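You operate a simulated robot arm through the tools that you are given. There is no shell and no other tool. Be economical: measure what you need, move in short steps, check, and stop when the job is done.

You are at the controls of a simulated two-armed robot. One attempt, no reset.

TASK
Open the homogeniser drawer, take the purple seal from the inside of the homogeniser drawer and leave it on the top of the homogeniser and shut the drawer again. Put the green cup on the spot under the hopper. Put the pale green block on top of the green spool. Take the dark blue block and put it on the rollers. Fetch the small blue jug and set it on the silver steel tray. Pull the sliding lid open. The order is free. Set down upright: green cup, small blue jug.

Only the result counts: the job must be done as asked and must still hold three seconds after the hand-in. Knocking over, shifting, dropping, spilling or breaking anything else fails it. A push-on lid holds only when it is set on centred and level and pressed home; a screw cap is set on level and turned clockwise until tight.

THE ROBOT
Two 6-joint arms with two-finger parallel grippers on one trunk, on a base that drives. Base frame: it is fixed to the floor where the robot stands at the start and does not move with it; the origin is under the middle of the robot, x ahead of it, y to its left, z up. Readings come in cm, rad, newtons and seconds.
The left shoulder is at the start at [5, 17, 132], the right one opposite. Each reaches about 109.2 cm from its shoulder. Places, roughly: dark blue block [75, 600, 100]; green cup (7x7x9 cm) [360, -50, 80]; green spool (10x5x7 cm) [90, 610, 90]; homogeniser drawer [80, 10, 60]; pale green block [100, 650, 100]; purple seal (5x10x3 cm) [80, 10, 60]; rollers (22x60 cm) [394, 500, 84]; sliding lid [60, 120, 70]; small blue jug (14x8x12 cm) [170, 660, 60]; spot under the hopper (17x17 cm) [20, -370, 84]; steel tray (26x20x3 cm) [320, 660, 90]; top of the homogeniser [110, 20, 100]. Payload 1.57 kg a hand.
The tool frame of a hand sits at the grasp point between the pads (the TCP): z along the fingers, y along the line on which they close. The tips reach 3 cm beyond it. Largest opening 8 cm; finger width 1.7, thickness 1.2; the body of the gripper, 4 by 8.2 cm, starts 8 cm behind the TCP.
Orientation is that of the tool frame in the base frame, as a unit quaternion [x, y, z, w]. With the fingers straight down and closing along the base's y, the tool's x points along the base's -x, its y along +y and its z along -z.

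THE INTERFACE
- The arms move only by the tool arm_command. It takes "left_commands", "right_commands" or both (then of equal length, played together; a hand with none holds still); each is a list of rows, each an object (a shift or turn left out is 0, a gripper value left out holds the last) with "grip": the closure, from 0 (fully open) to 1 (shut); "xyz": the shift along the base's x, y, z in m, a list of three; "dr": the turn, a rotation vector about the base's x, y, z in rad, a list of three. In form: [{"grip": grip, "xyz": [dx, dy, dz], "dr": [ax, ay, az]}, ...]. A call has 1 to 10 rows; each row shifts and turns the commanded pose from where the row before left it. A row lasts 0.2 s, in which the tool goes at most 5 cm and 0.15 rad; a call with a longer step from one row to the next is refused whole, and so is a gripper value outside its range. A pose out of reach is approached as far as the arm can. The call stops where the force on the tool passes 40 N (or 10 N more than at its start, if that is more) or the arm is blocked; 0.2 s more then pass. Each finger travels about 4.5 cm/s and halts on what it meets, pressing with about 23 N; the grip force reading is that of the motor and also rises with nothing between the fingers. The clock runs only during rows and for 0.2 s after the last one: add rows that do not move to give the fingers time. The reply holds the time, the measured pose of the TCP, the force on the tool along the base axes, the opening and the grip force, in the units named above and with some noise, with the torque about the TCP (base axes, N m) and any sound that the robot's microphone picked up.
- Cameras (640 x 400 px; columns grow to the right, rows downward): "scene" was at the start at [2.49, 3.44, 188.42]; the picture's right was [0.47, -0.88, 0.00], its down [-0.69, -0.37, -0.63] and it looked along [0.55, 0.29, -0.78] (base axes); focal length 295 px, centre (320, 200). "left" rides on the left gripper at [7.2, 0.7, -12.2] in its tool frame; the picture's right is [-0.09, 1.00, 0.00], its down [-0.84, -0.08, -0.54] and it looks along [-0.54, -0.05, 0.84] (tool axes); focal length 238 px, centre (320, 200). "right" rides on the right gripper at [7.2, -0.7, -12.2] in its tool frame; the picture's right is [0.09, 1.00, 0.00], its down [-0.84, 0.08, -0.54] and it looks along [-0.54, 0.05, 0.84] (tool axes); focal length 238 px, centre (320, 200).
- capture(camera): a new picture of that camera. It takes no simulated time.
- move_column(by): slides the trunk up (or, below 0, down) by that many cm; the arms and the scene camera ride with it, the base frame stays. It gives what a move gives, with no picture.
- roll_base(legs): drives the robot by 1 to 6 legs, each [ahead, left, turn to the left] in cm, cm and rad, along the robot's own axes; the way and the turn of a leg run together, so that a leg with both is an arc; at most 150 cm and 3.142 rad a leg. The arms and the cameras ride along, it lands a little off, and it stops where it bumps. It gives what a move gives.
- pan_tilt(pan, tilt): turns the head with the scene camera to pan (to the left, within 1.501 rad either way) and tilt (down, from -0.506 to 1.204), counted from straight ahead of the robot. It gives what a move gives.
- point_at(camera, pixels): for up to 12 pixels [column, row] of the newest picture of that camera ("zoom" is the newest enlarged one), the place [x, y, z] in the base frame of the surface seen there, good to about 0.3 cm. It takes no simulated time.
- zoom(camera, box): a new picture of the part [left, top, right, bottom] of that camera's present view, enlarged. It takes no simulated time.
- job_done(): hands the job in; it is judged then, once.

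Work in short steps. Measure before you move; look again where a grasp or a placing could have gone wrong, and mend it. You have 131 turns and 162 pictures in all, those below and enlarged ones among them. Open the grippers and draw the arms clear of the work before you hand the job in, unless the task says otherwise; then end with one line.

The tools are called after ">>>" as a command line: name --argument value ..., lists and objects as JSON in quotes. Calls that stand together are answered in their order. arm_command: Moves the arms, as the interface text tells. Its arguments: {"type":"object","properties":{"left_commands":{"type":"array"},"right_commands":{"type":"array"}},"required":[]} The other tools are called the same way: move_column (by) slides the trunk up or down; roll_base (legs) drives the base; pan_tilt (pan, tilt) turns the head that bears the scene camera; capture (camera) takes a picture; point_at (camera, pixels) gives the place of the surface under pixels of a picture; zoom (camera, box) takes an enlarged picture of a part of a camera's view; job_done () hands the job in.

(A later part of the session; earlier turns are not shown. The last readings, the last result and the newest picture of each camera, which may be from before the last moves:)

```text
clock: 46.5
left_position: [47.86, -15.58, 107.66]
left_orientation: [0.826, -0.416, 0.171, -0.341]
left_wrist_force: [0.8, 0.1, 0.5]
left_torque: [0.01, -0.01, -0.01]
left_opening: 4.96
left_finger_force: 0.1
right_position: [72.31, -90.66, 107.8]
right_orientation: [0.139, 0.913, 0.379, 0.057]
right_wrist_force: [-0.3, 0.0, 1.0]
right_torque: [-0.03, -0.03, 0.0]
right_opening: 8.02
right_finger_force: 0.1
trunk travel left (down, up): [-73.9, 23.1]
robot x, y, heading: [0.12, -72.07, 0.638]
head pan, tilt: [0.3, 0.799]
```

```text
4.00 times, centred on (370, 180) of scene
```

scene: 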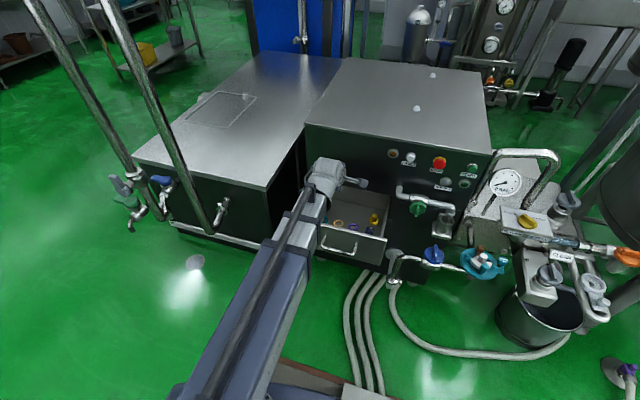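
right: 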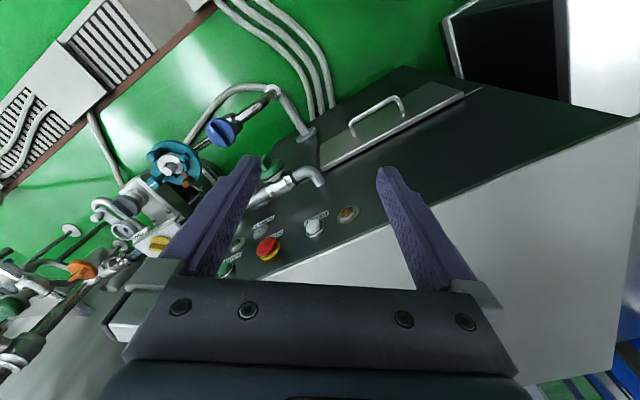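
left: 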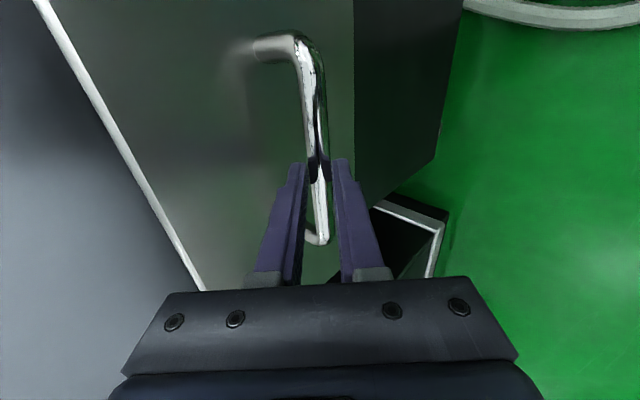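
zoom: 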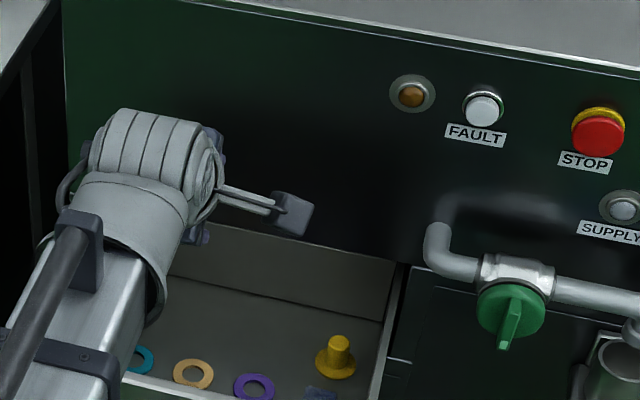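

Rings lie in the drawer, a purple one at zoom (252,388), partly hidden. I turn the left hand back to fingers-down and bring it to the drawer's near side for a look with its own camera.

>>> arm_command --left_commands '[{"grip": 0, "dr": [0.0106, 0.0715, -0.1235]}, {"dr": [0.0106, 0.0715, -0.1235]}, {"dr": [0.0106, 0.0715, -0.1235]}, {"dr": [0.0106, 0.0715, -0.1235]}, {"dr": [0.0106, 0.0715, -0.1235]}, {"dr": [0.0106, 0.0715, -0.1235]}, {"dr": [0.0106, 0.0715, -0.1235]}, {"dr": [0.0106, 0.0715, -0.1235]}, {"dr": [0.0106, 0.0715, -0.1235]}, {"dr": [0.0106, 0.0715, -0.1235]}]'

>>> arm_command --left_commands '[{"dr": [0.0106, 0.0715, -0.1235]}, {"dr": [0.0106, 0.0715, -0.1235]}, {}, {}]'

>>> capture --camera "left"

>>> capture --camera "scene"

```text
clock: 48.7
left_position: [47.85, -15.61, 101.59]
left_orientation: [-0.425, 0.902, -0.031, 0.063]
left_wrist_force: [-0.2, -0.9, -0.9]
left_torque: [0.06, 0.01, 0.03]
left_opening: 8.03
left_finger_force: 0.0
left hand out of reach, approached as far as the arm can: row 1, 2, 3, 4, 5, 6, 7, 8, 9
right_position: [72.55, -90.73, 107.82]
right_orientation: [0.139, 0.913, 0.379, 0.058]
right_wrist_force: [0.1, 0.5, 0.1]
right_torque: [-0.02, -0.02, 0.0]
right_opening: 7.98
right_finger_force: 0.1
trunk travel left (down, up): [-73.9, 23.1]
robot x, y, heading: [0.14, -71.77, 0.638]
head pan, tilt: [0.3, 0.799]
```

```text
clock: 49.7
left_position: [47.88, -15.6, 101.39]
left_orientation: [-0.313, 0.95, 0.001, -0.001]
left_wrist_force: [0.5, 0.4, -0.4]
left_torque: [-0.03, 0.02, 0.0]
left_opening: 8.01
left_finger_force: 0.0
left hand out of reach, approached as far as the arm can: row 1
right_position: [72.42, -90.77, 107.9]
right_orientation: [0.138, 0.914, 0.378, 0.058]
right_wrist_force: [-0.4, -0.4, -0.9]
right_torque: [0.0, 0.03, -0.03]
right_opening: 7.98
right_finger_force: 0.1
trunk travel left (down, up): [-73.9, 23.1]
robot x, y, heading: [-0.1, -72.08, 0.637]
head pan, tilt: [0.3, 0.799]
```

```text
132 pictures are left
```

left: 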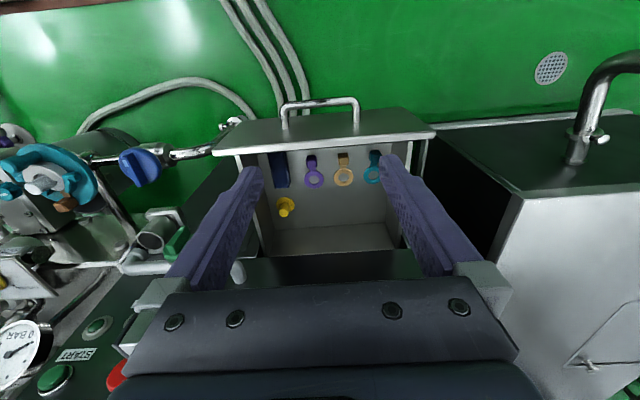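

```text
131 pictures are left
```

scene: 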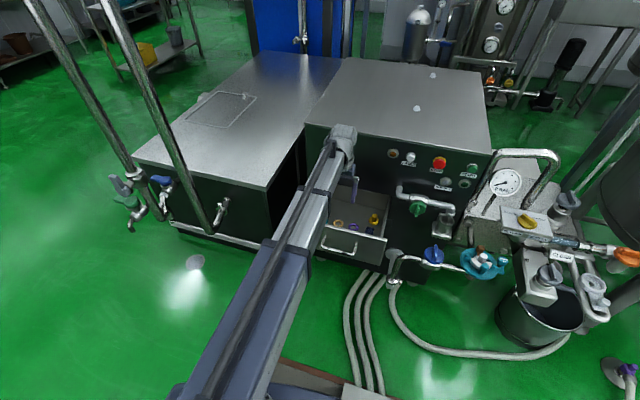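

The left camera shows the purple ring at (313,180) with its tab at (311,160). I zoom and measure.

>>> zoom --camera "left" --box '[240, 120, 420, 232]'

>>> point_at --camera "zoom" --pixels '[[253, 130], [256, 165], [262, 190], [262, 207], [262, 228], [237, 210], [290, 205], [330, 250], [160, 160], [160, 290], [375, 130], [300, 60]]'

```text
3.56 times, centred on (330, 176) of left
```

zoom: 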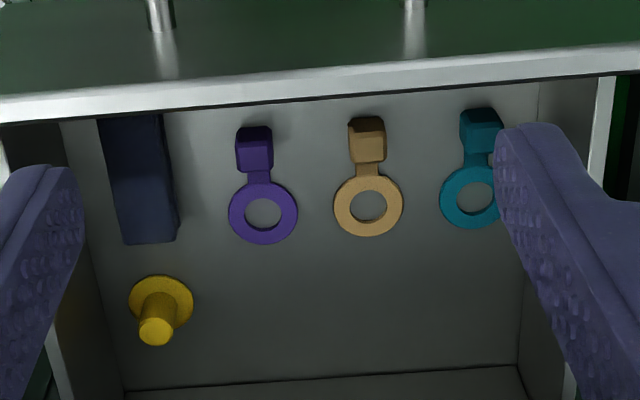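

```text
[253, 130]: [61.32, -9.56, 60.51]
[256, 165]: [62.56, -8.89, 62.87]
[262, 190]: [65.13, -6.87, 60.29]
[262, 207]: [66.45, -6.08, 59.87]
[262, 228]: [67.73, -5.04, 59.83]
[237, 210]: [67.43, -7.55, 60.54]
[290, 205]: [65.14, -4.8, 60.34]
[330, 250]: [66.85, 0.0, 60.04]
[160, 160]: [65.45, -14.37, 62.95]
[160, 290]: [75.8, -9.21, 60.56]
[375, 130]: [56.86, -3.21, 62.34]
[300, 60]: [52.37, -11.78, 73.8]
```

The purple seal's grip tab is at (62.3,-8.9), top z≈63, floor z≈60. I bring the left hand above it and tilt it 0.2 rad so its camera clears the drawer front, then lower part of the way.

>>> arm_command --left_commands '[{"grip": 0.3, "xyz": [0.029, 0.0134, 0]}, {"xyz": [0.029, 0.0134, 0]}, {"xyz": [0.029, 0.0134, 0]}, {"xyz": [0.029, 0.0134, 0]}, {"xyz": [0.028, 0.0134, 0]}, {"dr": [-0.0595, 0.0803, 0]}, {"dr": [-0.0595, 0.0803, 0]}, {}, {}]'

>>> move_column --by -27

>>> capture --camera "left"

>>> capture --camera "scene"

```text
clock: 51.7
left_position: [62.31, -8.81, 101.86]
left_orientation: [-0.311, 0.945, -0.029, -0.096]
left_wrist_force: [-0.6, -0.3, -0.4]
left_torque: [0.02, 0.01, 0.01]
left_opening: 5.61
left_finger_force: 0.1
left hand out of reach, approached as far as the arm can: row 7
right_position: [72.43, -90.65, 107.75]
right_orientation: [0.139, 0.913, 0.378, 0.058]
right_wrist_force: [-0.4, 1.0, -0.2]
right_torque: [0.0, 0.02, -0.04]
right_opening: 7.99
right_finger_force: 0.1
trunk travel left (down, up): [-73.9, 23.1]
robot x, y, heading: [0.43, -72.06, 0.633]
head pan, tilt: [0.3, 0.799]
```

```text
clock: 54.5
left_position: [62.26, -8.82, 74.75]
left_orientation: [-0.312, 0.945, -0.029, -0.095]
left_wrist_force: [-0.3, -0.4, 0.2]
left_torque: [0.0, 0.0, 0.02]
left_opening: 5.6
left_finger_force: 0.0
right_position: [72.4, -90.75, 80.9]
right_orientation: [0.138, 0.913, 0.378, 0.058]
right_wrist_force: [-0.8, 0.4, -0.2]
right_torque: [-0.03, 0.03, -0.02]
right_opening: 8.0
right_finger_force: 0.1
trunk travel left (down, up): [-46.9, 50.1]
robot x, y, heading: [-0.2, -72.05, 0.639]
head pan, tilt: [0.3, 0.799]
```

```text
129 pictures are left
```

left: 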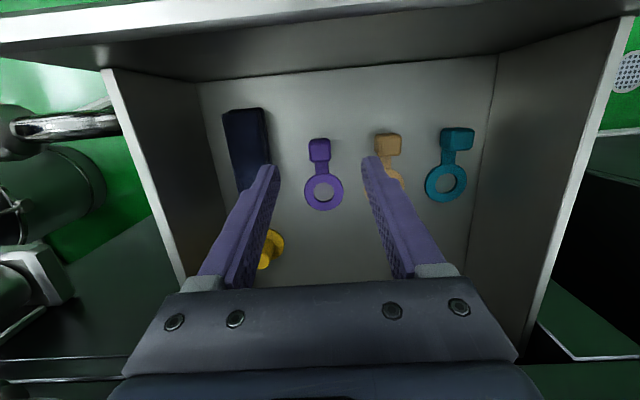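

```text
128 pictures are left
```

scene: 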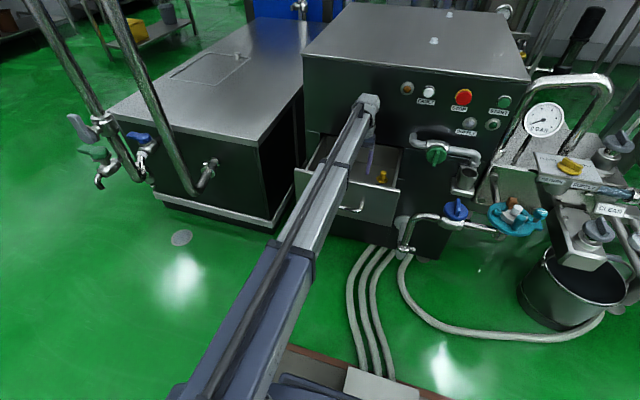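

I check the tab's exact position from this closer view.

>>> point_at --camera "left" --pixels '[[311, 158], [320, 158], [328, 158], [320, 145], [322, 172], [324, 205], [388, 155], [245, 190], [262, 150], [320, 60], [320, 90]]'

>>> zoom --camera "left" --box '[260, 110, 388, 190]'

```text
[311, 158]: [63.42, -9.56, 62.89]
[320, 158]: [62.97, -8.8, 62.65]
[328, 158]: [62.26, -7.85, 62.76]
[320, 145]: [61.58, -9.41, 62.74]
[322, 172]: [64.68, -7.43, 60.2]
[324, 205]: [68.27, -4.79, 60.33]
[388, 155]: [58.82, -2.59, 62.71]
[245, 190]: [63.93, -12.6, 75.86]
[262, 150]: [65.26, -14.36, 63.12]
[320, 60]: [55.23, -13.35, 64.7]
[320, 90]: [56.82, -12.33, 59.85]
```

```text
5.00 times, centred on (324, 150) of left
```

zoom: 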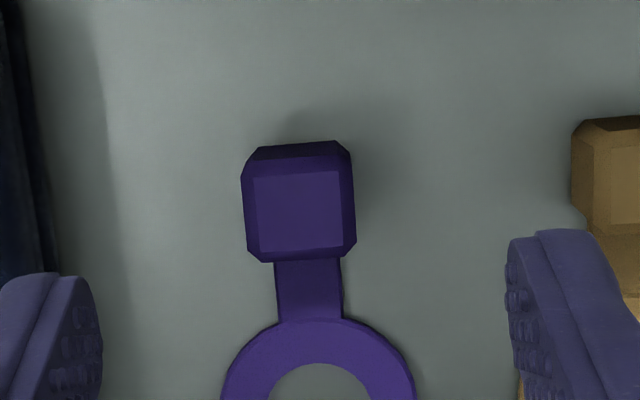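

The TCP at (62.26,-8.82) is well centred on the tab. I narrow the opening to 4.4 cm and lower by 11.2 cm.

>>> arm_command --left_commands '[{"grip": 0.45}, {}]'

>>> move_column --by -11.2

>>> arm_command --left_commands '[{"grip": 1}, {"grip": 1}, {"grip": 1}, {"grip": 1}]'

>>> capture --camera "left"

```text
clock: 55.1
left_position: [62.36, -8.74, 74.77]
left_orientation: [-0.311, 0.945, -0.03, -0.095]
left_wrist_force: [0.5, -0.2, 0.9]
left_torque: [-0.04, 0.01, -0.01]
left_opening: 4.41
left_finger_force: 0.0
right_position: [72.51, -90.65, 80.82]
right_orientation: [0.139, 0.913, 0.378, 0.058]
right_wrist_force: [0.5, 0.8, 0.9]
right_torque: [0.04, -0.01, -0.02]
right_opening: 8.0
right_finger_force: 0.1
trunk travel left (down, up): [-46.9, 50.1]
robot x, y, heading: [-0.01, -71.92, 0.638]
head pan, tilt: [0.3, 0.799]
```

```text
clock: 56.5
left_position: [62.35, -8.83, 63.65]
left_orientation: [-0.311, 0.945, -0.03, -0.095]
left_wrist_force: [-0.5, -0.7, -0.6]
left_torque: [0.01, 0.0, 0.03]
left_opening: 4.4
left_finger_force: 0.0
right_position: [72.49, -90.71, 69.69]
right_orientation: [0.139, 0.913, 0.379, 0.058]
right_wrist_force: [0.4, -0.3, 0.3]
right_torque: [-0.02, -0.01, -0.01]
right_opening: 7.98
right_finger_force: 0.1
trunk travel left (down, up): [-35.7, 61.3]
robot x, y, heading: [-0.26, -71.93, 0.635]
head pan, tilt: [0.3, 0.799]
```

```text
clock: 57.5
left_position: [62.38, -8.83, 63.5]
left_orientation: [-0.311, 0.945, -0.03, -0.094]
left_wrist_force: [0.7, -0.4, 1.8]
left_torque: [-0.01, -0.01, 0.0]
left_opening: 2.25
left_finger_force: 23.0
right_position: [72.41, -90.7, 69.6]
right_orientation: [0.139, 0.914, 0.378, 0.058]
right_wrist_force: [-0.1, 0.6, -0.2]
right_torque: [-0.01, -0.01, 0.0]
right_opening: 7.98
right_finger_force: 0.0
trunk travel left (down, up): [-35.7, 61.3]
robot x, y, heading: [0.09, -71.49, 0.638]
head pan, tilt: [0.3, 0.799]
```

```text
126 pictures are left
```

left: 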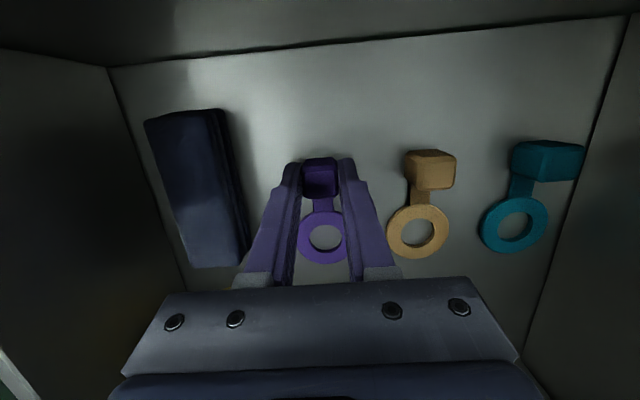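

The tab is gripped (2.25 cm). I lift the seal clear above the homogeniser's top.

>>> move_column --by 20

>>> move_column --by 30

>>> roll_base --legs '[[22, 0, 0]]'

>>> arm_command --left_commands '[{"xyz": [0.016, 0.012, 0]}, {"xyz": [0.016, 0.012, 0]}, {"xyz": [0.016, 0.012, 0]}, {}]'

>>> capture --camera "left"

>>> capture --camera "scene"

```text
clock: 59.7
left_position: [62.43, -8.79, 83.62]
left_orientation: [-0.311, 0.945, -0.029, -0.096]
left_wrist_force: [0.0, 0.1, 0.4]
left_torque: [0.01, 0.01, -0.02]
left_opening: 2.26
left_finger_force: 22.7
right_position: [72.4, -90.79, 89.58]
right_orientation: [0.139, 0.913, 0.378, 0.057]
right_wrist_force: [0.7, 0.9, -0.9]
right_torque: [0.0, 0.0, -0.02]
right_opening: 8.0
right_finger_force: 0.1
trunk travel left (down, up): [-55.7, 41.3]
robot x, y, heading: [0.11, -71.97, 0.635]
head pan, tilt: [0.3, 0.799]
```

```text
clock: 62.7
left_position: [62.3, -8.83, 113.51]
left_orientation: [-0.311, 0.945, -0.03, -0.095]
left_wrist_force: [0.7, -0.4, -1.2]
left_torque: [0.0, 0.01, 0.02]
left_opening: 2.25
left_finger_force: 22.7
right_position: [72.44, -90.62, 119.54]
right_orientation: [0.139, 0.914, 0.378, 0.058]
right_wrist_force: [0.7, 0.9, -0.2]
right_torque: [-0.01, 0.02, -0.02]
right_opening: 8.03
right_finger_force: 0.0
trunk travel left (down, up): [-85.7, 11.3]
robot x, y, heading: [-0.18, -71.6, 0.64]
head pan, tilt: [0.3, 0.799]
```

```text
clock: 64.4
left_position: [80.4, 4.41, 113.6]
left_orientation: [-0.31, 0.945, -0.03, -0.095]
left_wrist_force: [0.5, -0.9, -0.4]
left_torque: [-0.05, 0.0, 0.01]
left_opening: 2.26
left_finger_force: 22.9
right_position: [90.35, -77.48, 119.72]
right_orientation: [0.14, 0.913, 0.378, 0.058]
right_wrist_force: [-0.1, 0.5, -0.6]
right_torque: [-0.06, 0.01, 0.01]
right_opening: 8.01
right_finger_force: 0.0
trunk travel left (down, up): [-85.7, 11.3]
robot x, y, heading: [17.9, -58.63, 0.633]
head pan, tilt: [0.3, 0.799]
```

```text
clock: 65.4
left_position: [80.3, 4.69, 113.63]
left_orientation: [-0.31, 0.945, -0.029, -0.095]
left_wrist_force: [0.5, 0.5, -0.8]
left_torque: [-0.02, -0.02, 0.0]
left_opening: 2.27
left_finger_force: 23.1
left hand out of reach, approached as far as the arm can: row 1, 2, 3
right_position: [90.21, -77.59, 119.66]
right_orientation: [0.14, 0.913, 0.379, 0.058]
right_wrist_force: [-0.1, 0.5, 0.1]
right_torque: [-0.02, 0.02, -0.03]
right_opening: 7.97
right_finger_force: 0.0
trunk travel left (down, up): [-85.7, 11.3]
robot x, y, heading: [17.84, -58.42, 0.637]
head pan, tilt: [0.3, 0.799]
```

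```text
125 pictures are left
```

left: 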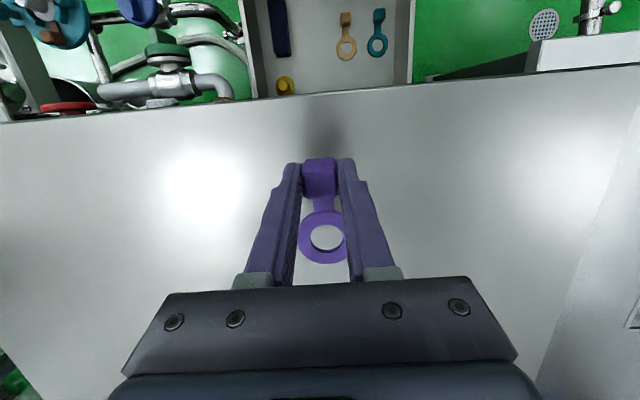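

```text
124 pictures are left
```

scene: 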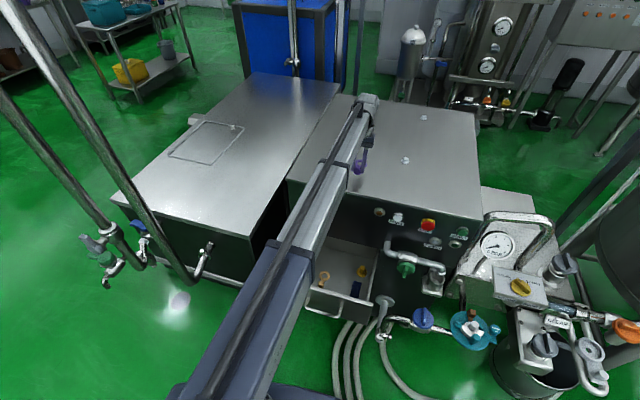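

The arm is at full stretch, but the seal already hangs fully over the top, about 7 cm in from the front edge. I lower it 5 cm to the surface and release.

>>> move_column --by -5

>>> arm_command --left_commands '[{"grip": 0.5}, {"grip": 0.4}, {"grip": 0.4}]'

>>> move_column --by 12

>>> capture --camera "left"

```text
clock: 66.3
left_position: [80.27, 4.51, 108.81]
left_orientation: [-0.31, 0.946, -0.029, -0.093]
left_wrist_force: [5.6, 4.9, 26.4]
left_torque: [0.06, -0.05, 0.05]
left_opening: 2.27
left_finger_force: 22.8
right_position: [90.19, -77.84, 114.71]
right_orientation: [0.14, 0.913, 0.379, 0.058]
right_wrist_force: [0.4, -0.5, 0.6]
right_torque: [-0.01, 0.01, -0.01]
right_opening: 8.01
right_finger_force: 0.1
trunk travel left (down, up): [-80.7, 16.3]
robot x, y, heading: [18.04, -58.63, 0.634]
head pan, tilt: [0.3, 0.799]
```

```text
clock: 67.1
left_position: [80.32, 4.57, 108.67]
left_orientation: [-0.311, 0.945, -0.03, -0.094]
left_wrist_force: [0.5, -0.3, -0.3]
left_torque: [0.0, 0.01, -0.02]
left_opening: 4.8
left_finger_force: 0.1
right_position: [90.32, -77.76, 114.52]
right_orientation: [0.14, 0.913, 0.378, 0.058]
right_wrist_force: [-0.1, 0.2, -0.7]
right_torque: [-0.01, 0.0, 0.01]
right_opening: 8.02
right_finger_force: 0.0
trunk travel left (down, up): [-80.7, 16.3]
robot x, y, heading: [17.99, -58.8, 0.634]
head pan, tilt: [0.3, 0.799]
```

```text
clock: 68.6
left_position: [80.34, 4.75, 120.65]
left_orientation: [-0.311, 0.945, -0.029, -0.095]
left_wrist_force: [-0.8, 0.3, -0.2]
left_torque: [0.01, -0.02, -0.01]
left_opening: 4.81
left_finger_force: 0.1
right_position: [90.22, -77.54, 126.67]
right_orientation: [0.14, 0.913, 0.379, 0.058]
right_wrist_force: [-0.6, -0.8, -0.5]
right_torque: [-0.01, 0.02, 0.0]
right_opening: 8.02
right_finger_force: 0.1
trunk travel left (down, up): [-92.7, 4.3]
robot x, y, heading: [17.95, -58.96, 0.634]
head pan, tilt: [0.3, 0.799]
```

```text
123 pictures are left
```

left: 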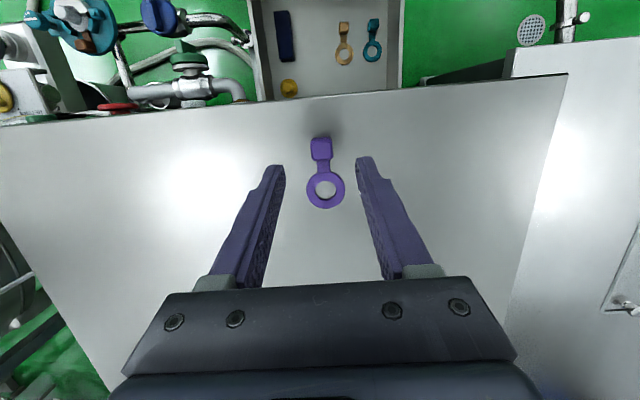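

The purple seal lies on the top. Now I back off 22 cm, tilt the left fingers forward-down 45°, close them and place the hand in front of the open drawer.

>>> roll_base --legs '[[-22, 0, 0]]'

>>> arm_command --left_commands '[{"grip": 1, "xyz": [-0.0194, -0.0106, 0], "dr": [0.0837, -0.113, 0]}, {"xyz": [-0.0194, -0.0106, 0], "dr": [0.0837, -0.113, 0]}, {"xyz": [-0.0194, -0.0106, 0], "dr": [0.0837, -0.113, 0]}, {"xyz": [-0.0194, -0.0106, 0], "dr": [0.0837, -0.113, 0]}, {"xyz": [-0.0194, -0.0106, 0], "dr": [0.0837, -0.113, 0]}, {"xyz": [-0.0194, -0.0106, 0], "dr": [0.0837, -0.113, 0]}, {"xyz": [-0.0194, -0.0106, 0], "dr": [0.0837, -0.113, 0]}, {"xyz": [-0.0194, -0.0106, 0]}, {"xyz": [-0.0194, -0.0106, 0]}, {"xyz": [-0.0194, -0.0106, 0]}]'

>>> move_column --by -40

>>> capture --camera "left"

>>> capture --camera "scene"

```text
clock: 70.3
left_position: [62.5, -8.34, 120.77]
left_orientation: [-0.312, 0.945, -0.029, -0.094]
left_wrist_force: [-0.3, -0.8, -0.6]
left_torque: [-0.01, 0.01, 0.01]
left_opening: 4.82
left_finger_force: 0.0
right_position: [72.62, -90.53, 126.57]
right_orientation: [0.138, 0.913, 0.379, 0.057]
right_wrist_force: [0.1, 0.4, 0.3]
right_torque: [0.01, -0.01, -0.01]
right_opening: 7.98
right_finger_force: 0.0
trunk travel left (down, up): [-92.7, 4.3]
robot x, y, heading: [0.28, -71.85, 0.637]
head pan, tilt: [0.3, 0.799]
```

```text
clock: 72.5
left_position: [43.08, -18.66, 126.7]
left_orientation: [-0.29, 0.877, 0.12, 0.364]
left_wrist_force: [0.6, -0.3, 0.3]
left_torque: [0.0, 0.0, -0.01]
left_opening: 0.0
left_finger_force: 21.5
left hand out of reach, approached as far as the arm can: row 1, 3, 4, 5, 6, 7
right_position: [72.71, -90.54, 126.57]
right_orientation: [0.139, 0.913, 0.378, 0.058]
right_wrist_force: [0.2, 0.6, -1.2]
right_torque: [-0.03, -0.04, 0.01]
right_opening: 8.01
right_finger_force: 0.2
trunk travel left (down, up): [-92.7, 4.3]
robot x, y, heading: [0.21, -71.55, 0.639]
head pan, tilt: [0.3, 0.799]
```

```text
clock: 76.3
left_position: [43.16, -18.58, 86.71]
left_orientation: [-0.291, 0.877, 0.121, 0.363]
left_wrist_force: [0.8, 0.2, -0.9]
left_torque: [-0.03, 0.0, 0.0]
left_opening: 0.06
left_finger_force: 20.9
right_position: [72.79, -90.4, 86.62]
right_orientation: [0.138, 0.913, 0.378, 0.057]
right_wrist_force: [0.5, 0.4, -0.2]
right_torque: [-0.02, 0.0, 0.04]
right_opening: 8.02
right_finger_force: 0.0
trunk travel left (down, up): [-52.7, 44.3]
robot x, y, heading: [0.57, -71.75, 0.639]
head pan, tilt: [0.3, 0.799]
```

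```text
122 pictures are left
```

left: 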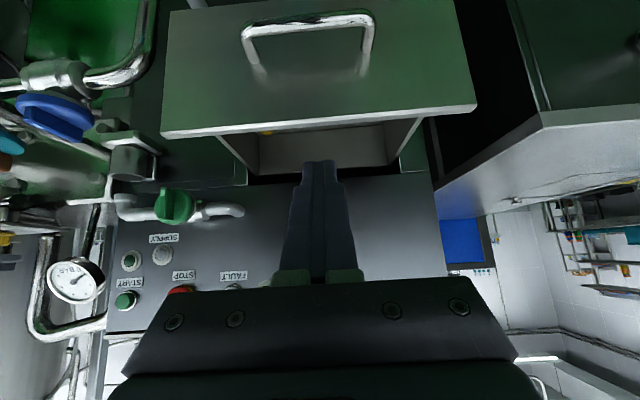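

```text
121 pictures are left
```

scene: 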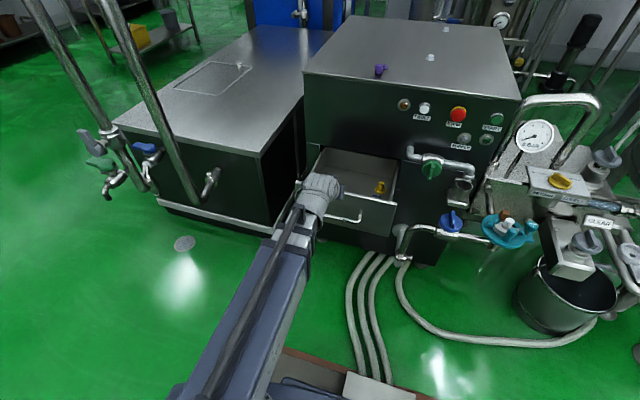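

The closed fingertips are aligned with the middle of the drawer front. I lower 14 cm so the tips are at z≈70.6, above the bar, and push.

>>> move_column --by -14

>>> arm_command --left_commands '[{"xyz": [0.028, 0.0208, 0]}, {"xyz": [0.028, 0.0208, 0]}, {"xyz": [0.0241, 0.0178, 0]}, {"xyz": [0.02, 0.0148, 0]}, {"xyz": [0.02, 0.0148, 0]}, {"xyz": [0.02, 0.0148, 0]}, {"xyz": [0.02, 0.0148, 0]}, {"xyz": [0.02, 0.0148, 0]}, {"xyz": [0.02, 0.0148, 0]}, {"xyz": [0.02, 0.0148, 0]}]'

>>> capture --camera "scene"

```text
clock: 78.0
left_position: [43.12, -18.65, 72.68]
left_orientation: [-0.29, 0.877, 0.121, 0.363]
left_wrist_force: [-0.4, 0.1, 0.2]
left_torque: [0.02, -0.02, 0.01]
left_opening: 0.01
left_finger_force: 21.0
right_position: [72.78, -90.48, 72.64]
right_orientation: [0.139, 0.913, 0.379, 0.057]
right_wrist_force: [-0.1, 0.5, 0.4]
right_torque: [0.03, -0.01, 0.02]
right_opening: 8.01
right_finger_force: 0.0
trunk travel left (down, up): [-38.7, 58.3]
robot x, y, heading: [0.17, -71.75, 0.642]
head pan, tilt: [0.3, 0.799]
```

```text
clock: 80.2
left_position: [65.23, -2.48, 72.61]
left_orientation: [-0.291, 0.877, 0.122, 0.363]
left_wrist_force: [-0.6, -0.4, 0.2]
left_torque: [-0.03, 0.0, -0.03]
left_opening: 0.0
left_finger_force: 21.5
right_position: [72.8, -90.44, 72.78]
right_orientation: [0.138, 0.914, 0.378, 0.058]
right_wrist_force: [0.0, 0.1, 0.1]
right_torque: [0.0, -0.04, 0.01]
right_opening: 8.02
right_finger_force: 0.2
trunk travel left (down, up): [-38.7, 58.3]
robot x, y, heading: [0.21, -71.55, 0.639]
head pan, tilt: [0.3, 0.799]
```

```text
120 pictures are left
```

scene: 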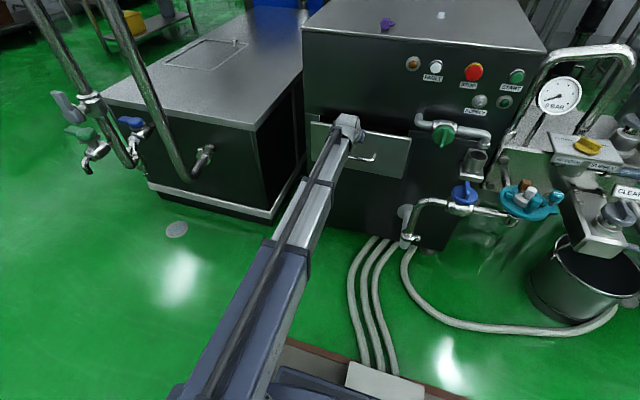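

The drawer looks almost shut. I push on in small steps until the force rises.

>>> arm_command --left_commands '[{"xyz": [0.012, 0.0089, 0]}, {"xyz": [0.012, 0.0089, 0]}, {"xyz": [0.012, 0.0089, 0]}, {"xyz": [0.012, 0.0089, 0]}, {"xyz": [0.012, 0.0089, 0]}, {"xyz": [0.012, 0.0089, 0]}]'

>>> zoom --camera "scene" --box '[290, 100, 450, 200]'

>>> point_at --camera "zoom" --pixels '[[100, 80], [100, 130], [430, 260], [470, 170], [300, 60], [20, 180], [60, 130], [330, 230]]'

```text
clock: 81.4
left_position: [70.3, 1.53, 72.39]
left_orientation: [-0.292, 0.88, 0.118, 0.356]
left_wrist_force: [-7.3, -6.7, 2.0]
left_torque: [0.0, 0.06, -0.04]
left_opening: 0.03
left_finger_force: 21.7
right_position: [72.68, -90.49, 72.75]
right_orientation: [0.137, 0.914, 0.379, 0.058]
right_wrist_force: [-0.1, -0.3, -0.6]
right_torque: [-0.02, 0.0, 0.03]
right_opening: 8.01
right_finger_force: 0.0
trunk travel left (down, up): [-38.7, 58.3]
robot x, y, heading: [0.13, -71.72, 0.641]
head pan, tilt: [0.3, 0.799]
stopped in row 6 (left hand): the force on the tool passed its limit at 54 N (the readings are from after the stop); the commanded pose is now the measured one
```

```text
4.00 times, centred on (370, 150) of scene
```

zoom: 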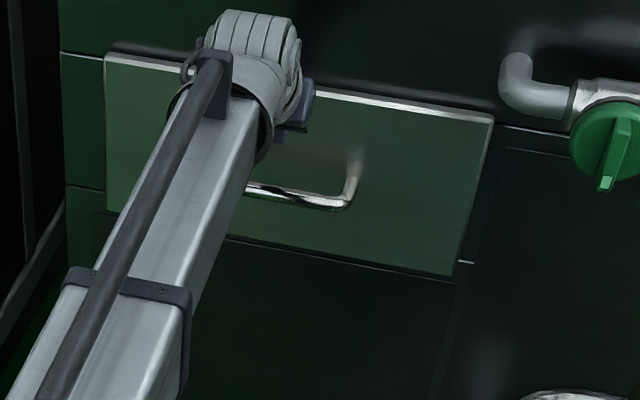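

```text
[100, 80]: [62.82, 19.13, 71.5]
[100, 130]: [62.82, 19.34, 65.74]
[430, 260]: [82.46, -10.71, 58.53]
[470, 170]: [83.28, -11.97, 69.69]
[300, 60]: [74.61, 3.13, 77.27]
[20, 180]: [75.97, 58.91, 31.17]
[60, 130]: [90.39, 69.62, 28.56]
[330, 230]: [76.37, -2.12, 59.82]
```

The drawer front is back at its first place, so it is shut. I retreat, raise the trunk, and turn both hands to fingers-down.

>>> arm_command --left_commands '[{"xyz": [-0.032, -0.024, 0]}, {"xyz": [-0.032, -0.024, 0]}, {"xyz": [-0.032, -0.024, 0]}, {}]'

>>> move_column --by 40

>>> move_column --by 15

>>> arm_command --left_commands '[{"grip": 0, "dr": [-0.0762, 0.1029, 0]}, {"dr": [-0.0762, 0.1029, 0]}, {"dr": [-0.0762, 0.1029, 0]}, {"dr": [-0.0762, 0.1029, 0]}, {"dr": [-0.0762, 0.1029, 0]}, {"dr": [-0.0762, 0.1029, 0]}, {}, {}, {}, {}]' --right_commands '[{"dr": [-0.0893, -0.0151, 0.0988]}, {"dr": [-0.0893, -0.0151, 0.0988]}, {"dr": [-0.0893, -0.0151, 0.0988]}, {"dr": [-0.0893, -0.0151, 0.0988]}, {"dr": [-0.0893, -0.0151, 0.0988]}, {"dr": [-0.0893, -0.0151, 0.0988]}, {"dr": [-0.0893, -0.0151, 0.0988]}, {"dr": [-0.0893, -0.0151, 0.0988]}, {"dr": [-0.0893, -0.0151, 0.0988]}, {}]'

>>> capture --camera "scene"

```text
clock: 82.4
left_position: [60.63, -5.7, 72.38]
left_orientation: [-0.292, 0.88, 0.119, 0.356]
left_wrist_force: [-0.6, -0.2, -0.7]
left_torque: [0.02, -0.01, -0.01]
left_opening: 0.01
left_finger_force: 21.2
right_position: [72.79, -90.4, 72.63]
right_orientation: [0.138, 0.914, 0.378, 0.058]
right_wrist_force: [0.4, 0.5, -0.3]
right_torque: [-0.02, 0.01, -0.02]
right_opening: 8.0
right_finger_force: 0.1
trunk travel left (down, up): [-38.7, 58.3]
robot x, y, heading: [0.41, -71.67, 0.641]
head pan, tilt: [0.3, 0.799]
```

```text
clock: 86.2
left_position: [60.67, -5.64, 112.53]
left_orientation: [-0.291, 0.88, 0.118, 0.356]
left_wrist_force: [0.3, 0.7, 0.2]
left_torque: [-0.02, 0.01, 0.01]
left_opening: 0.01
left_finger_force: 21.4
right_position: [72.68, -90.37, 112.65]
right_orientation: [0.138, 0.914, 0.378, 0.057]
right_wrist_force: [0.3, 0.4, -0.3]
right_torque: [-0.02, 0.0, 0.02]
right_opening: 8.0
right_finger_force: 0.0
trunk travel left (down, up): [-78.7, 18.3]
robot x, y, heading: [0.32, -71.82, 0.638]
head pan, tilt: [0.3, 0.799]
```

```text
clock: 88.0
left_position: [60.88, -5.65, 127.28]
left_orientation: [-0.291, 0.88, 0.118, 0.356]
left_wrist_force: [-0.5, 0.4, 0.2]
left_torque: [0.0, 0.01, 0.02]
left_opening: 0.0
left_finger_force: 21.0
right_position: [72.68, -90.52, 127.68]
right_orientation: [0.139, 0.913, 0.379, 0.058]
right_wrist_force: [-0.3, 0.7, -0.2]
right_torque: [0.01, 0.0, 0.01]
right_opening: 7.97
right_finger_force: 0.0
trunk travel left (down, up): [-93.7, 3.3]
robot x, y, heading: [0.7, -71.64, 0.633]
head pan, tilt: [0.3, 0.799]
```

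```text
clock: 90.2
left_position: [60.71, -5.66, 121.25]
left_orientation: [-0.315, 0.949, 0.002, -0.001]
left_wrist_force: [0.5, -0.5, 0.3]
left_torque: [-0.02, 0.0, -0.03]
left_opening: 8.01
left_finger_force: 0.0
left hand out of reach, approached as far as the arm can: row 1, 2, 3, 4, 5
right_position: [72.78, -90.5, 121.15]
right_orientation: [-0.315, 0.949, -0.002, 0.0]
right_wrist_force: [0.6, -0.3, -0.5]
right_torque: [0.0, -0.03, -0.01]
right_opening: 8.01
right_finger_force: 0.1
right hand out of reach, approached as far as the arm can: row 1, 2, 3, 4, 5, 6, 7, 9
trunk travel left (down, up): [-93.7, 3.3]
robot x, y, heading: [0.4, -71.77, 0.644]
head pan, tilt: [0.3, 0.799]
```

```text
118 pictures are left
```

scene: 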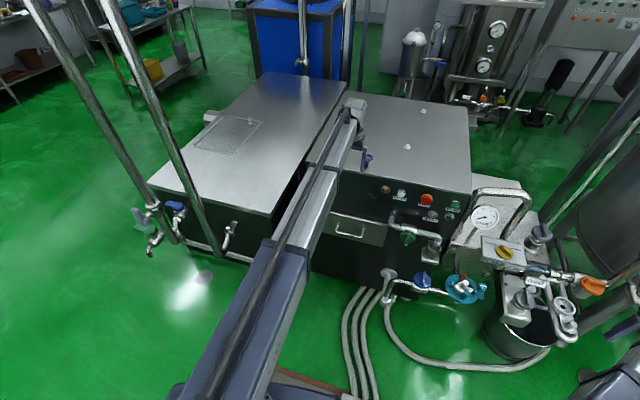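

The drawer is shut and the seal is on top. I zoom on the lid on the left table at (228,133).

>>> zoom --camera "scene" --box '[150, 80, 310, 180]'

>>> point_at --camera "zoom" --pixels '[[425, 170], [440, 172], [300, 150], [165, 255], [330, 300], [220, 145], [240, 135], [215, 160], [75, 370], [350, 5], [430, 0]]'

>>> point_at --camera "scene" --pixels '[[150, 185], [255, 220], [345, 80], [265, 72], [175, 210], [225, 240], [150, 240], [40, 210], [100, 150]]'

```text
4.00 times, centred on (230, 130) of scene
```

zoom: 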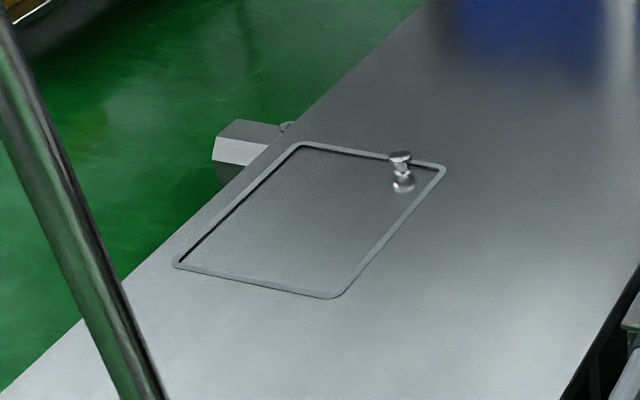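

```text
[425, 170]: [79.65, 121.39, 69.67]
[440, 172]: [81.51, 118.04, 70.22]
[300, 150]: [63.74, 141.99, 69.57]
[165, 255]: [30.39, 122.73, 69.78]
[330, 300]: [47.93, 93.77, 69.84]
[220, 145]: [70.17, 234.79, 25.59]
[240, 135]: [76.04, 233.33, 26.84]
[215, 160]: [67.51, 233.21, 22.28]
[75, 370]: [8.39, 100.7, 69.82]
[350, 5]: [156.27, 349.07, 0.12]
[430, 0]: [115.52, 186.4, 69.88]
```

```text
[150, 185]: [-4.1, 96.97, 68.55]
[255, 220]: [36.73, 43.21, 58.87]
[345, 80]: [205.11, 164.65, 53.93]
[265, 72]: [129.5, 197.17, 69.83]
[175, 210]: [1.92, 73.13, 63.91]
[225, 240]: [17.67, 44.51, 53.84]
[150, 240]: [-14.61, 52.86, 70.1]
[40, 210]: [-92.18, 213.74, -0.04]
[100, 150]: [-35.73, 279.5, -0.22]
```

Lid: corners about (81,118), (64,142), (31,122), (48,94), knob near (78,120.5). I pull both hands in front of the body for driving, then go round the pipes to the table's left side.

>>> arm_command --left_commands '[{"xyz": [-0.0265, -0.0197, 0]}, {"xyz": [-0.0265, -0.0197, 0]}, {"xyz": [-0.0265, -0.0197, 0]}, {"xyz": [-0.0265, -0.0197, 0]}, {"xyz": [-0.0265, -0.0197, 0]}, {"xyz": [-0.0265, -0.0197, 0]}, {"xyz": [-0.0265, -0.0197, 0]}, {"xyz": [-0.0265, -0.0197, 0]}, {"xyz": [-0.0265, -0.0197, 0]}, {"xyz": [-0.0265, -0.0197, 0]}]' --right_commands '[{"xyz": [-0.0163, 0.0355, 0]}, {"xyz": [-0.0163, 0.0355, 0]}, {"xyz": [-0.0163, 0.0355, 0]}, {"xyz": [-0.0163, 0.0355, 0]}, {"xyz": [-0.0163, 0.0355, 0]}, {"xyz": [-0.0163, 0.0355, 0]}, {"xyz": [-0.0163, 0.0355, 0]}, {"xyz": [-0.0163, 0.0355, 0]}, {"xyz": [-0.0163, 0.0355, 0]}, {"xyz": [-0.0163, 0.0355, 0]}]'

>>> roll_base --legs '[[-80, 0, 0], [0, 0, 0.93], [148, 0, 0], [148, 0, 0]]'

>>> pan_tilt --pan -0.9 --tilt 0.6

>>> capture --camera "scene"

```text
clock: 92.4
left_position: [34.06, -25.41, 121.18]
left_orientation: [-0.313, 0.95, 0.0, 0.0]
left_wrist_force: [-0.1, -0.1, -1.1]
left_torque: [-0.04, 0.0, -0.01]
left_opening: 8.01
left_finger_force: 0.0
left hand out of reach, approached as far as the arm can: row 6
right_position: [56.18, -54.98, 121.23]
right_orientation: [-0.315, 0.949, -0.001, 0.0]
right_wrist_force: [-0.1, 0.7, 0.9]
right_torque: [-0.01, 0.02, 0.03]
right_opening: 8.02
right_finger_force: 0.1
trunk travel left (down, up): [-93.7, 3.3]
robot x, y, heading: [0.38, -71.52, 0.639]
head pan, tilt: [0.3, 0.799]
```

```text
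clock: 113.0
left_position: [-86.49, 229.97, 121.25]
left_orientation: [0.715, -0.699, -0.001, 0.001]
left_wrist_force: [0.0, 0.1, -0.3]
left_torque: [-0.01, -0.01, -0.02]
left_opening: 8.01
left_finger_force: 0.1
right_position: [-49.52, 230.79, 121.07]
right_orientation: [0.716, -0.698, 0.001, 0.0]
right_wrist_force: [-0.7, -0.3, 1.2]
right_torque: [-0.02, 0.0, 0.03]
right_opening: 8.0
right_finger_force: 0.0
trunk travel left (down, up): [-93.7, 3.3]
robot x, y, heading: [-68.18, 175.77, 1.597]
head pan, tilt: [0.3, 0.799]
```

```text
clock: 114.3
left_position: [-86.51, 229.87, 121.17]
left_orientation: [0.715, -0.699, -0.001, 0.001]
left_wrist_force: [0.1, 0.8, -0.4]
left_torque: [-0.02, -0.01, 0.0]
left_opening: 7.99
left_finger_force: 0.1
right_position: [-49.52, 230.81, 121.09]
right_orientation: [0.716, -0.698, 0.001, -0.001]
right_wrist_force: [0.0, -0.2, -0.6]
right_torque: [0.03, 0.02, -0.01]
right_opening: 8.0
right_finger_force: 0.0
trunk travel left (down, up): [-93.7, 3.3]
robot x, y, heading: [-68.44, 175.81, 1.597]
head pan, tilt: [-0.901, 0.6]
```

```text
116 pictures are left
```

scene: 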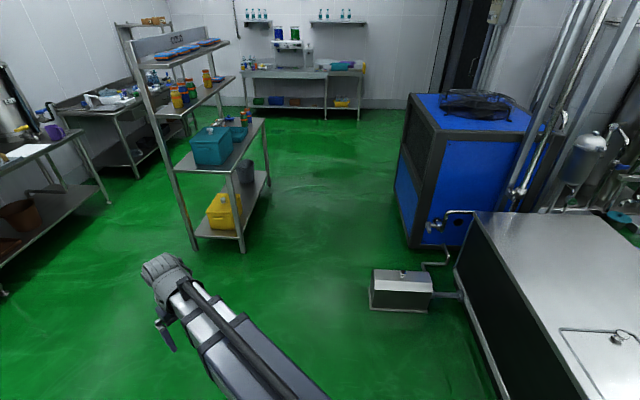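

Clear floor. I turn to face the table's long side and drive to about (15,177).

>>> roll_base --legs '[[0, 0, -2.53], [48, 67, 0]]'

>>> pan_tilt --pan 0.0 --tilt 0.9

>>> capture --camera "scene"

```text
clock: 124.9
left_position: [59.05, 135.59, 121.13]
left_orientation: [0.472, 0.882, 0.001, 0.001]
left_wrist_force: [0.2, 0.4, 0.6]
left_torque: [0.02, 0.0, 0.0]
left_opening: 8.01
left_finger_force: 0.0
right_position: [28.48, 114.89, 121.22]
right_orientation: [0.471, 0.882, 0.0, -0.001]
right_wrist_force: [-0.2, 0.0, -0.1]
right_torque: [0.0, -0.02, 0.01]
right_opening: 8.01
right_finger_force: 0.1
trunk travel left (down, up): [-93.7, 3.3]
robot x, y, heading: [14.67, 171.46, -0.976]
head pan, tilt: [-0.901, 0.6]
```

```text
clock: 126.1
left_position: [59.04, 135.52, 121.16]
left_orientation: [0.47, 0.882, 0.001, 0.001]
left_wrist_force: [0.3, 0.2, -0.5]
left_torque: [0.0, -0.01, -0.02]
left_opening: 7.99
left_finger_force: 0.1
right_position: [28.46, 114.86, 121.21]
right_orientation: [0.471, 0.882, 0.0, -0.001]
right_wrist_force: [-0.7, 1.2, 0.0]
right_torque: [-0.03, 0.0, -0.02]
right_opening: 7.99
right_finger_force: 0.0
trunk travel left (down, up): [-93.7, 3.3]
robot x, y, heading: [14.43, 171.36, -0.98]
head pan, tilt: [0.0, 0.901]
```

```text
115 pictures are left
```

scene: 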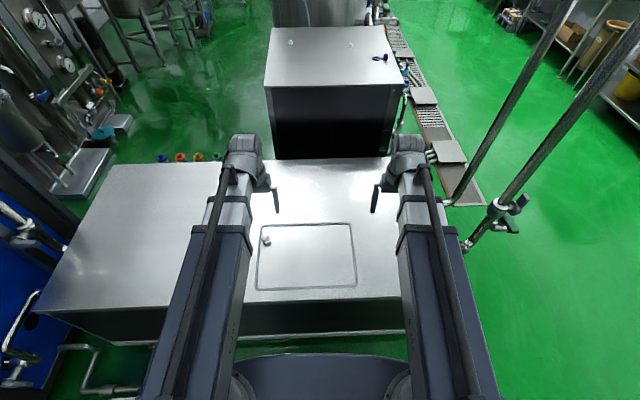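

The lid with its knob is right in front at (265,240). I zoom in and measure.

>>> zoom --camera "scene" --box '[240, 205, 384, 295]'

>>> point_at --camera "zoom" --pixels '[[115, 155], [120, 165], [100, 100], [70, 360], [510, 350], [490, 85], [300, 200], [300, 90], [80, 220], [300, 370], [110, 145], [128, 175]]'

```text
4.44 times, centred on (312, 250) of scene
```

zoom: 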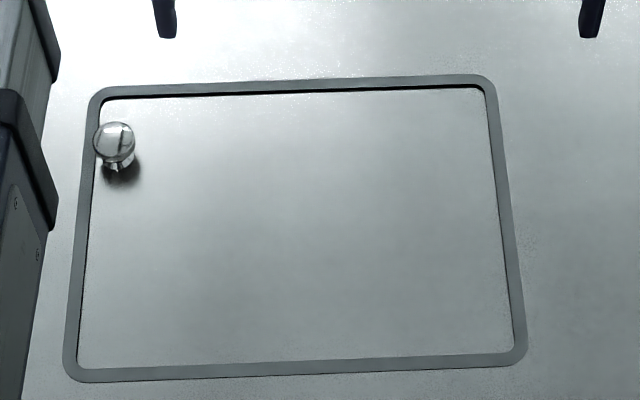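

```text
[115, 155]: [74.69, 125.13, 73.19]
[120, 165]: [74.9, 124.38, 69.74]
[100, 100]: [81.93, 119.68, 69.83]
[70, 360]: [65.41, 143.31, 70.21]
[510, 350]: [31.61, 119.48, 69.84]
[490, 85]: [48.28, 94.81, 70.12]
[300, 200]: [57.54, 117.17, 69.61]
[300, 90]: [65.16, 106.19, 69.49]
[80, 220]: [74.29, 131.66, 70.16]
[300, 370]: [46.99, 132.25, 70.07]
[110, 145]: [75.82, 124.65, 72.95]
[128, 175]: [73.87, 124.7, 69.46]
```

The knob is at about (75.3,124.5), top z≈73.3, at the lid's left end, so the lid likely slides to my right. I move the left hand over the knob and draw the right hand back off the table.

>>> arm_command --left_commands '[{"xyz": [0.0163, -0.011, 0]}, {"xyz": [0.0163, -0.011, 0]}, {"xyz": [0.0163, -0.011, 0]}, {"xyz": [0.0163, -0.011, 0]}, {"xyz": [0.0163, -0.011, 0]}, {"xyz": [0.0163, -0.011, 0]}, {"xyz": [0.0163, -0.011, 0]}, {"xyz": [0.0163, -0.011, 0]}, {"xyz": [0.0163, -0.011, 0]}, {"xyz": [0.0163, -0.011, 0]}]' --right_commands '[{"xyz": [-0.0438, 0.0007, 0]}, {"xyz": [-0.0438, 0.0007, 0]}, {"xyz": [-0.0438, 0.0007, 0]}, {"xyz": [-0.0438, 0.0007, 0]}, {"xyz": [-0.0438, 0.0007, 0]}, {"xyz": [-0.0438, 0.0007, 0]}, {"xyz": [-0.0438, 0.0007, 0]}, {"xyz": [-0.0438, 0.0007, 0]}, {"xyz": [-0.0438, 0.0007, 0]}, {"xyz": [-0.0438, 0.0007, 0]}]'

>>> move_column --by -38

>>> capture --camera "left"

>>> capture --camera "scene"

```text
clock: 128.3
left_position: [75.46, 124.45, 121.34]
left_orientation: [0.47, 0.882, 0.002, 0.001]
left_wrist_force: [0.1, 0.5, 0.4]
left_torque: [0.0, -0.01, 0.01]
left_opening: 8.0
left_finger_force: 0.0
right_position: [-15.5, 115.8, 121.27]
right_orientation: [0.471, 0.882, 0.0, -0.001]
right_wrist_force: [0.5, -1.1, -0.4]
right_torque: [-0.02, -0.01, 0.02]
right_opening: 8.03
right_finger_force: 0.1
trunk travel left (down, up): [-93.7, 3.3]
robot x, y, heading: [14.33, 171.78, -0.979]
head pan, tilt: [0.0, 0.901]
```

```text
clock: 131.9
left_position: [75.31, 124.54, 83.24]
left_orientation: [0.472, 0.882, 0.001, 0.0]
left_wrist_force: [0.9, 0.0, 0.0]
left_torque: [0.01, 0.06, 0.02]
left_opening: 8.02
left_finger_force: 0.1
right_position: [-15.43, 115.73, 83.31]
right_orientation: [0.471, 0.882, 0.0, 0.0]
right_wrist_force: [-1.0, -0.7, 0.0]
right_torque: [-0.01, 0.0, 0.0]
right_opening: 8.02
right_finger_force: 0.1
trunk travel left (down, up): [-55.7, 41.3]
robot x, y, heading: [14.4, 171.62, -0.981]
head pan, tilt: [0.0, 0.901]
```

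```text
113 pictures are left
```

left: 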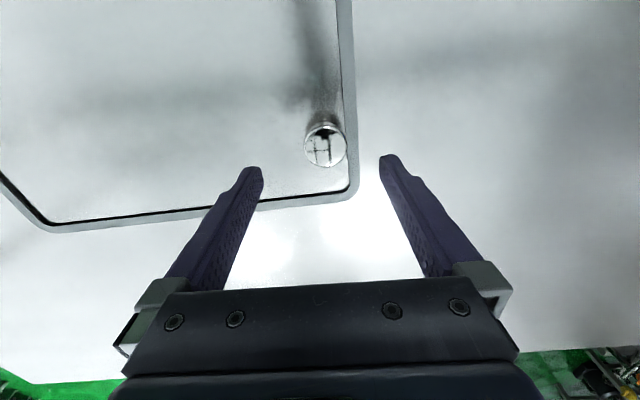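

```text
112 pictures are left
```

scene: 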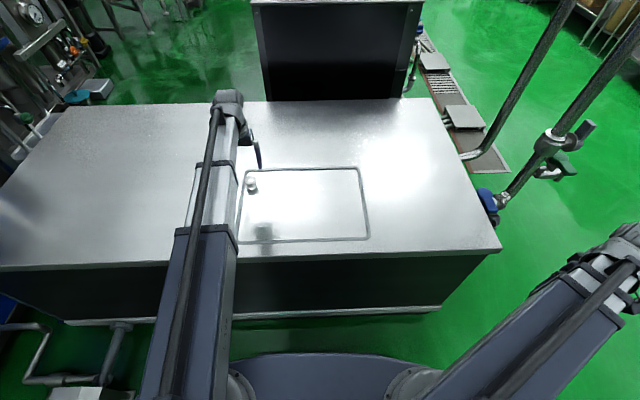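

The knob is at (325,147) in the left picture; I measure its top to centre on it.

>>> point_at --camera "left" --pixels '[[325, 147], [312, 148], [340, 146], [325, 158], [322, 125], [325, 138]]'

>>> zoom --camera "left" --box '[280, 100, 376, 160]'

```text
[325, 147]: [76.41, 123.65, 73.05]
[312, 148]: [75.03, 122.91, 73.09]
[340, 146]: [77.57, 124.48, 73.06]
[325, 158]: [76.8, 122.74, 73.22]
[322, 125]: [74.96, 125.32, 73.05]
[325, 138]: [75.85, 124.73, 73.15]
```

```text
6.67 times, centred on (328, 130) of left
```

zoom: 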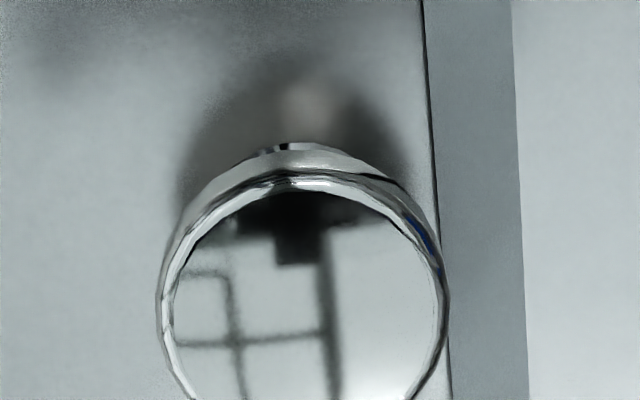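

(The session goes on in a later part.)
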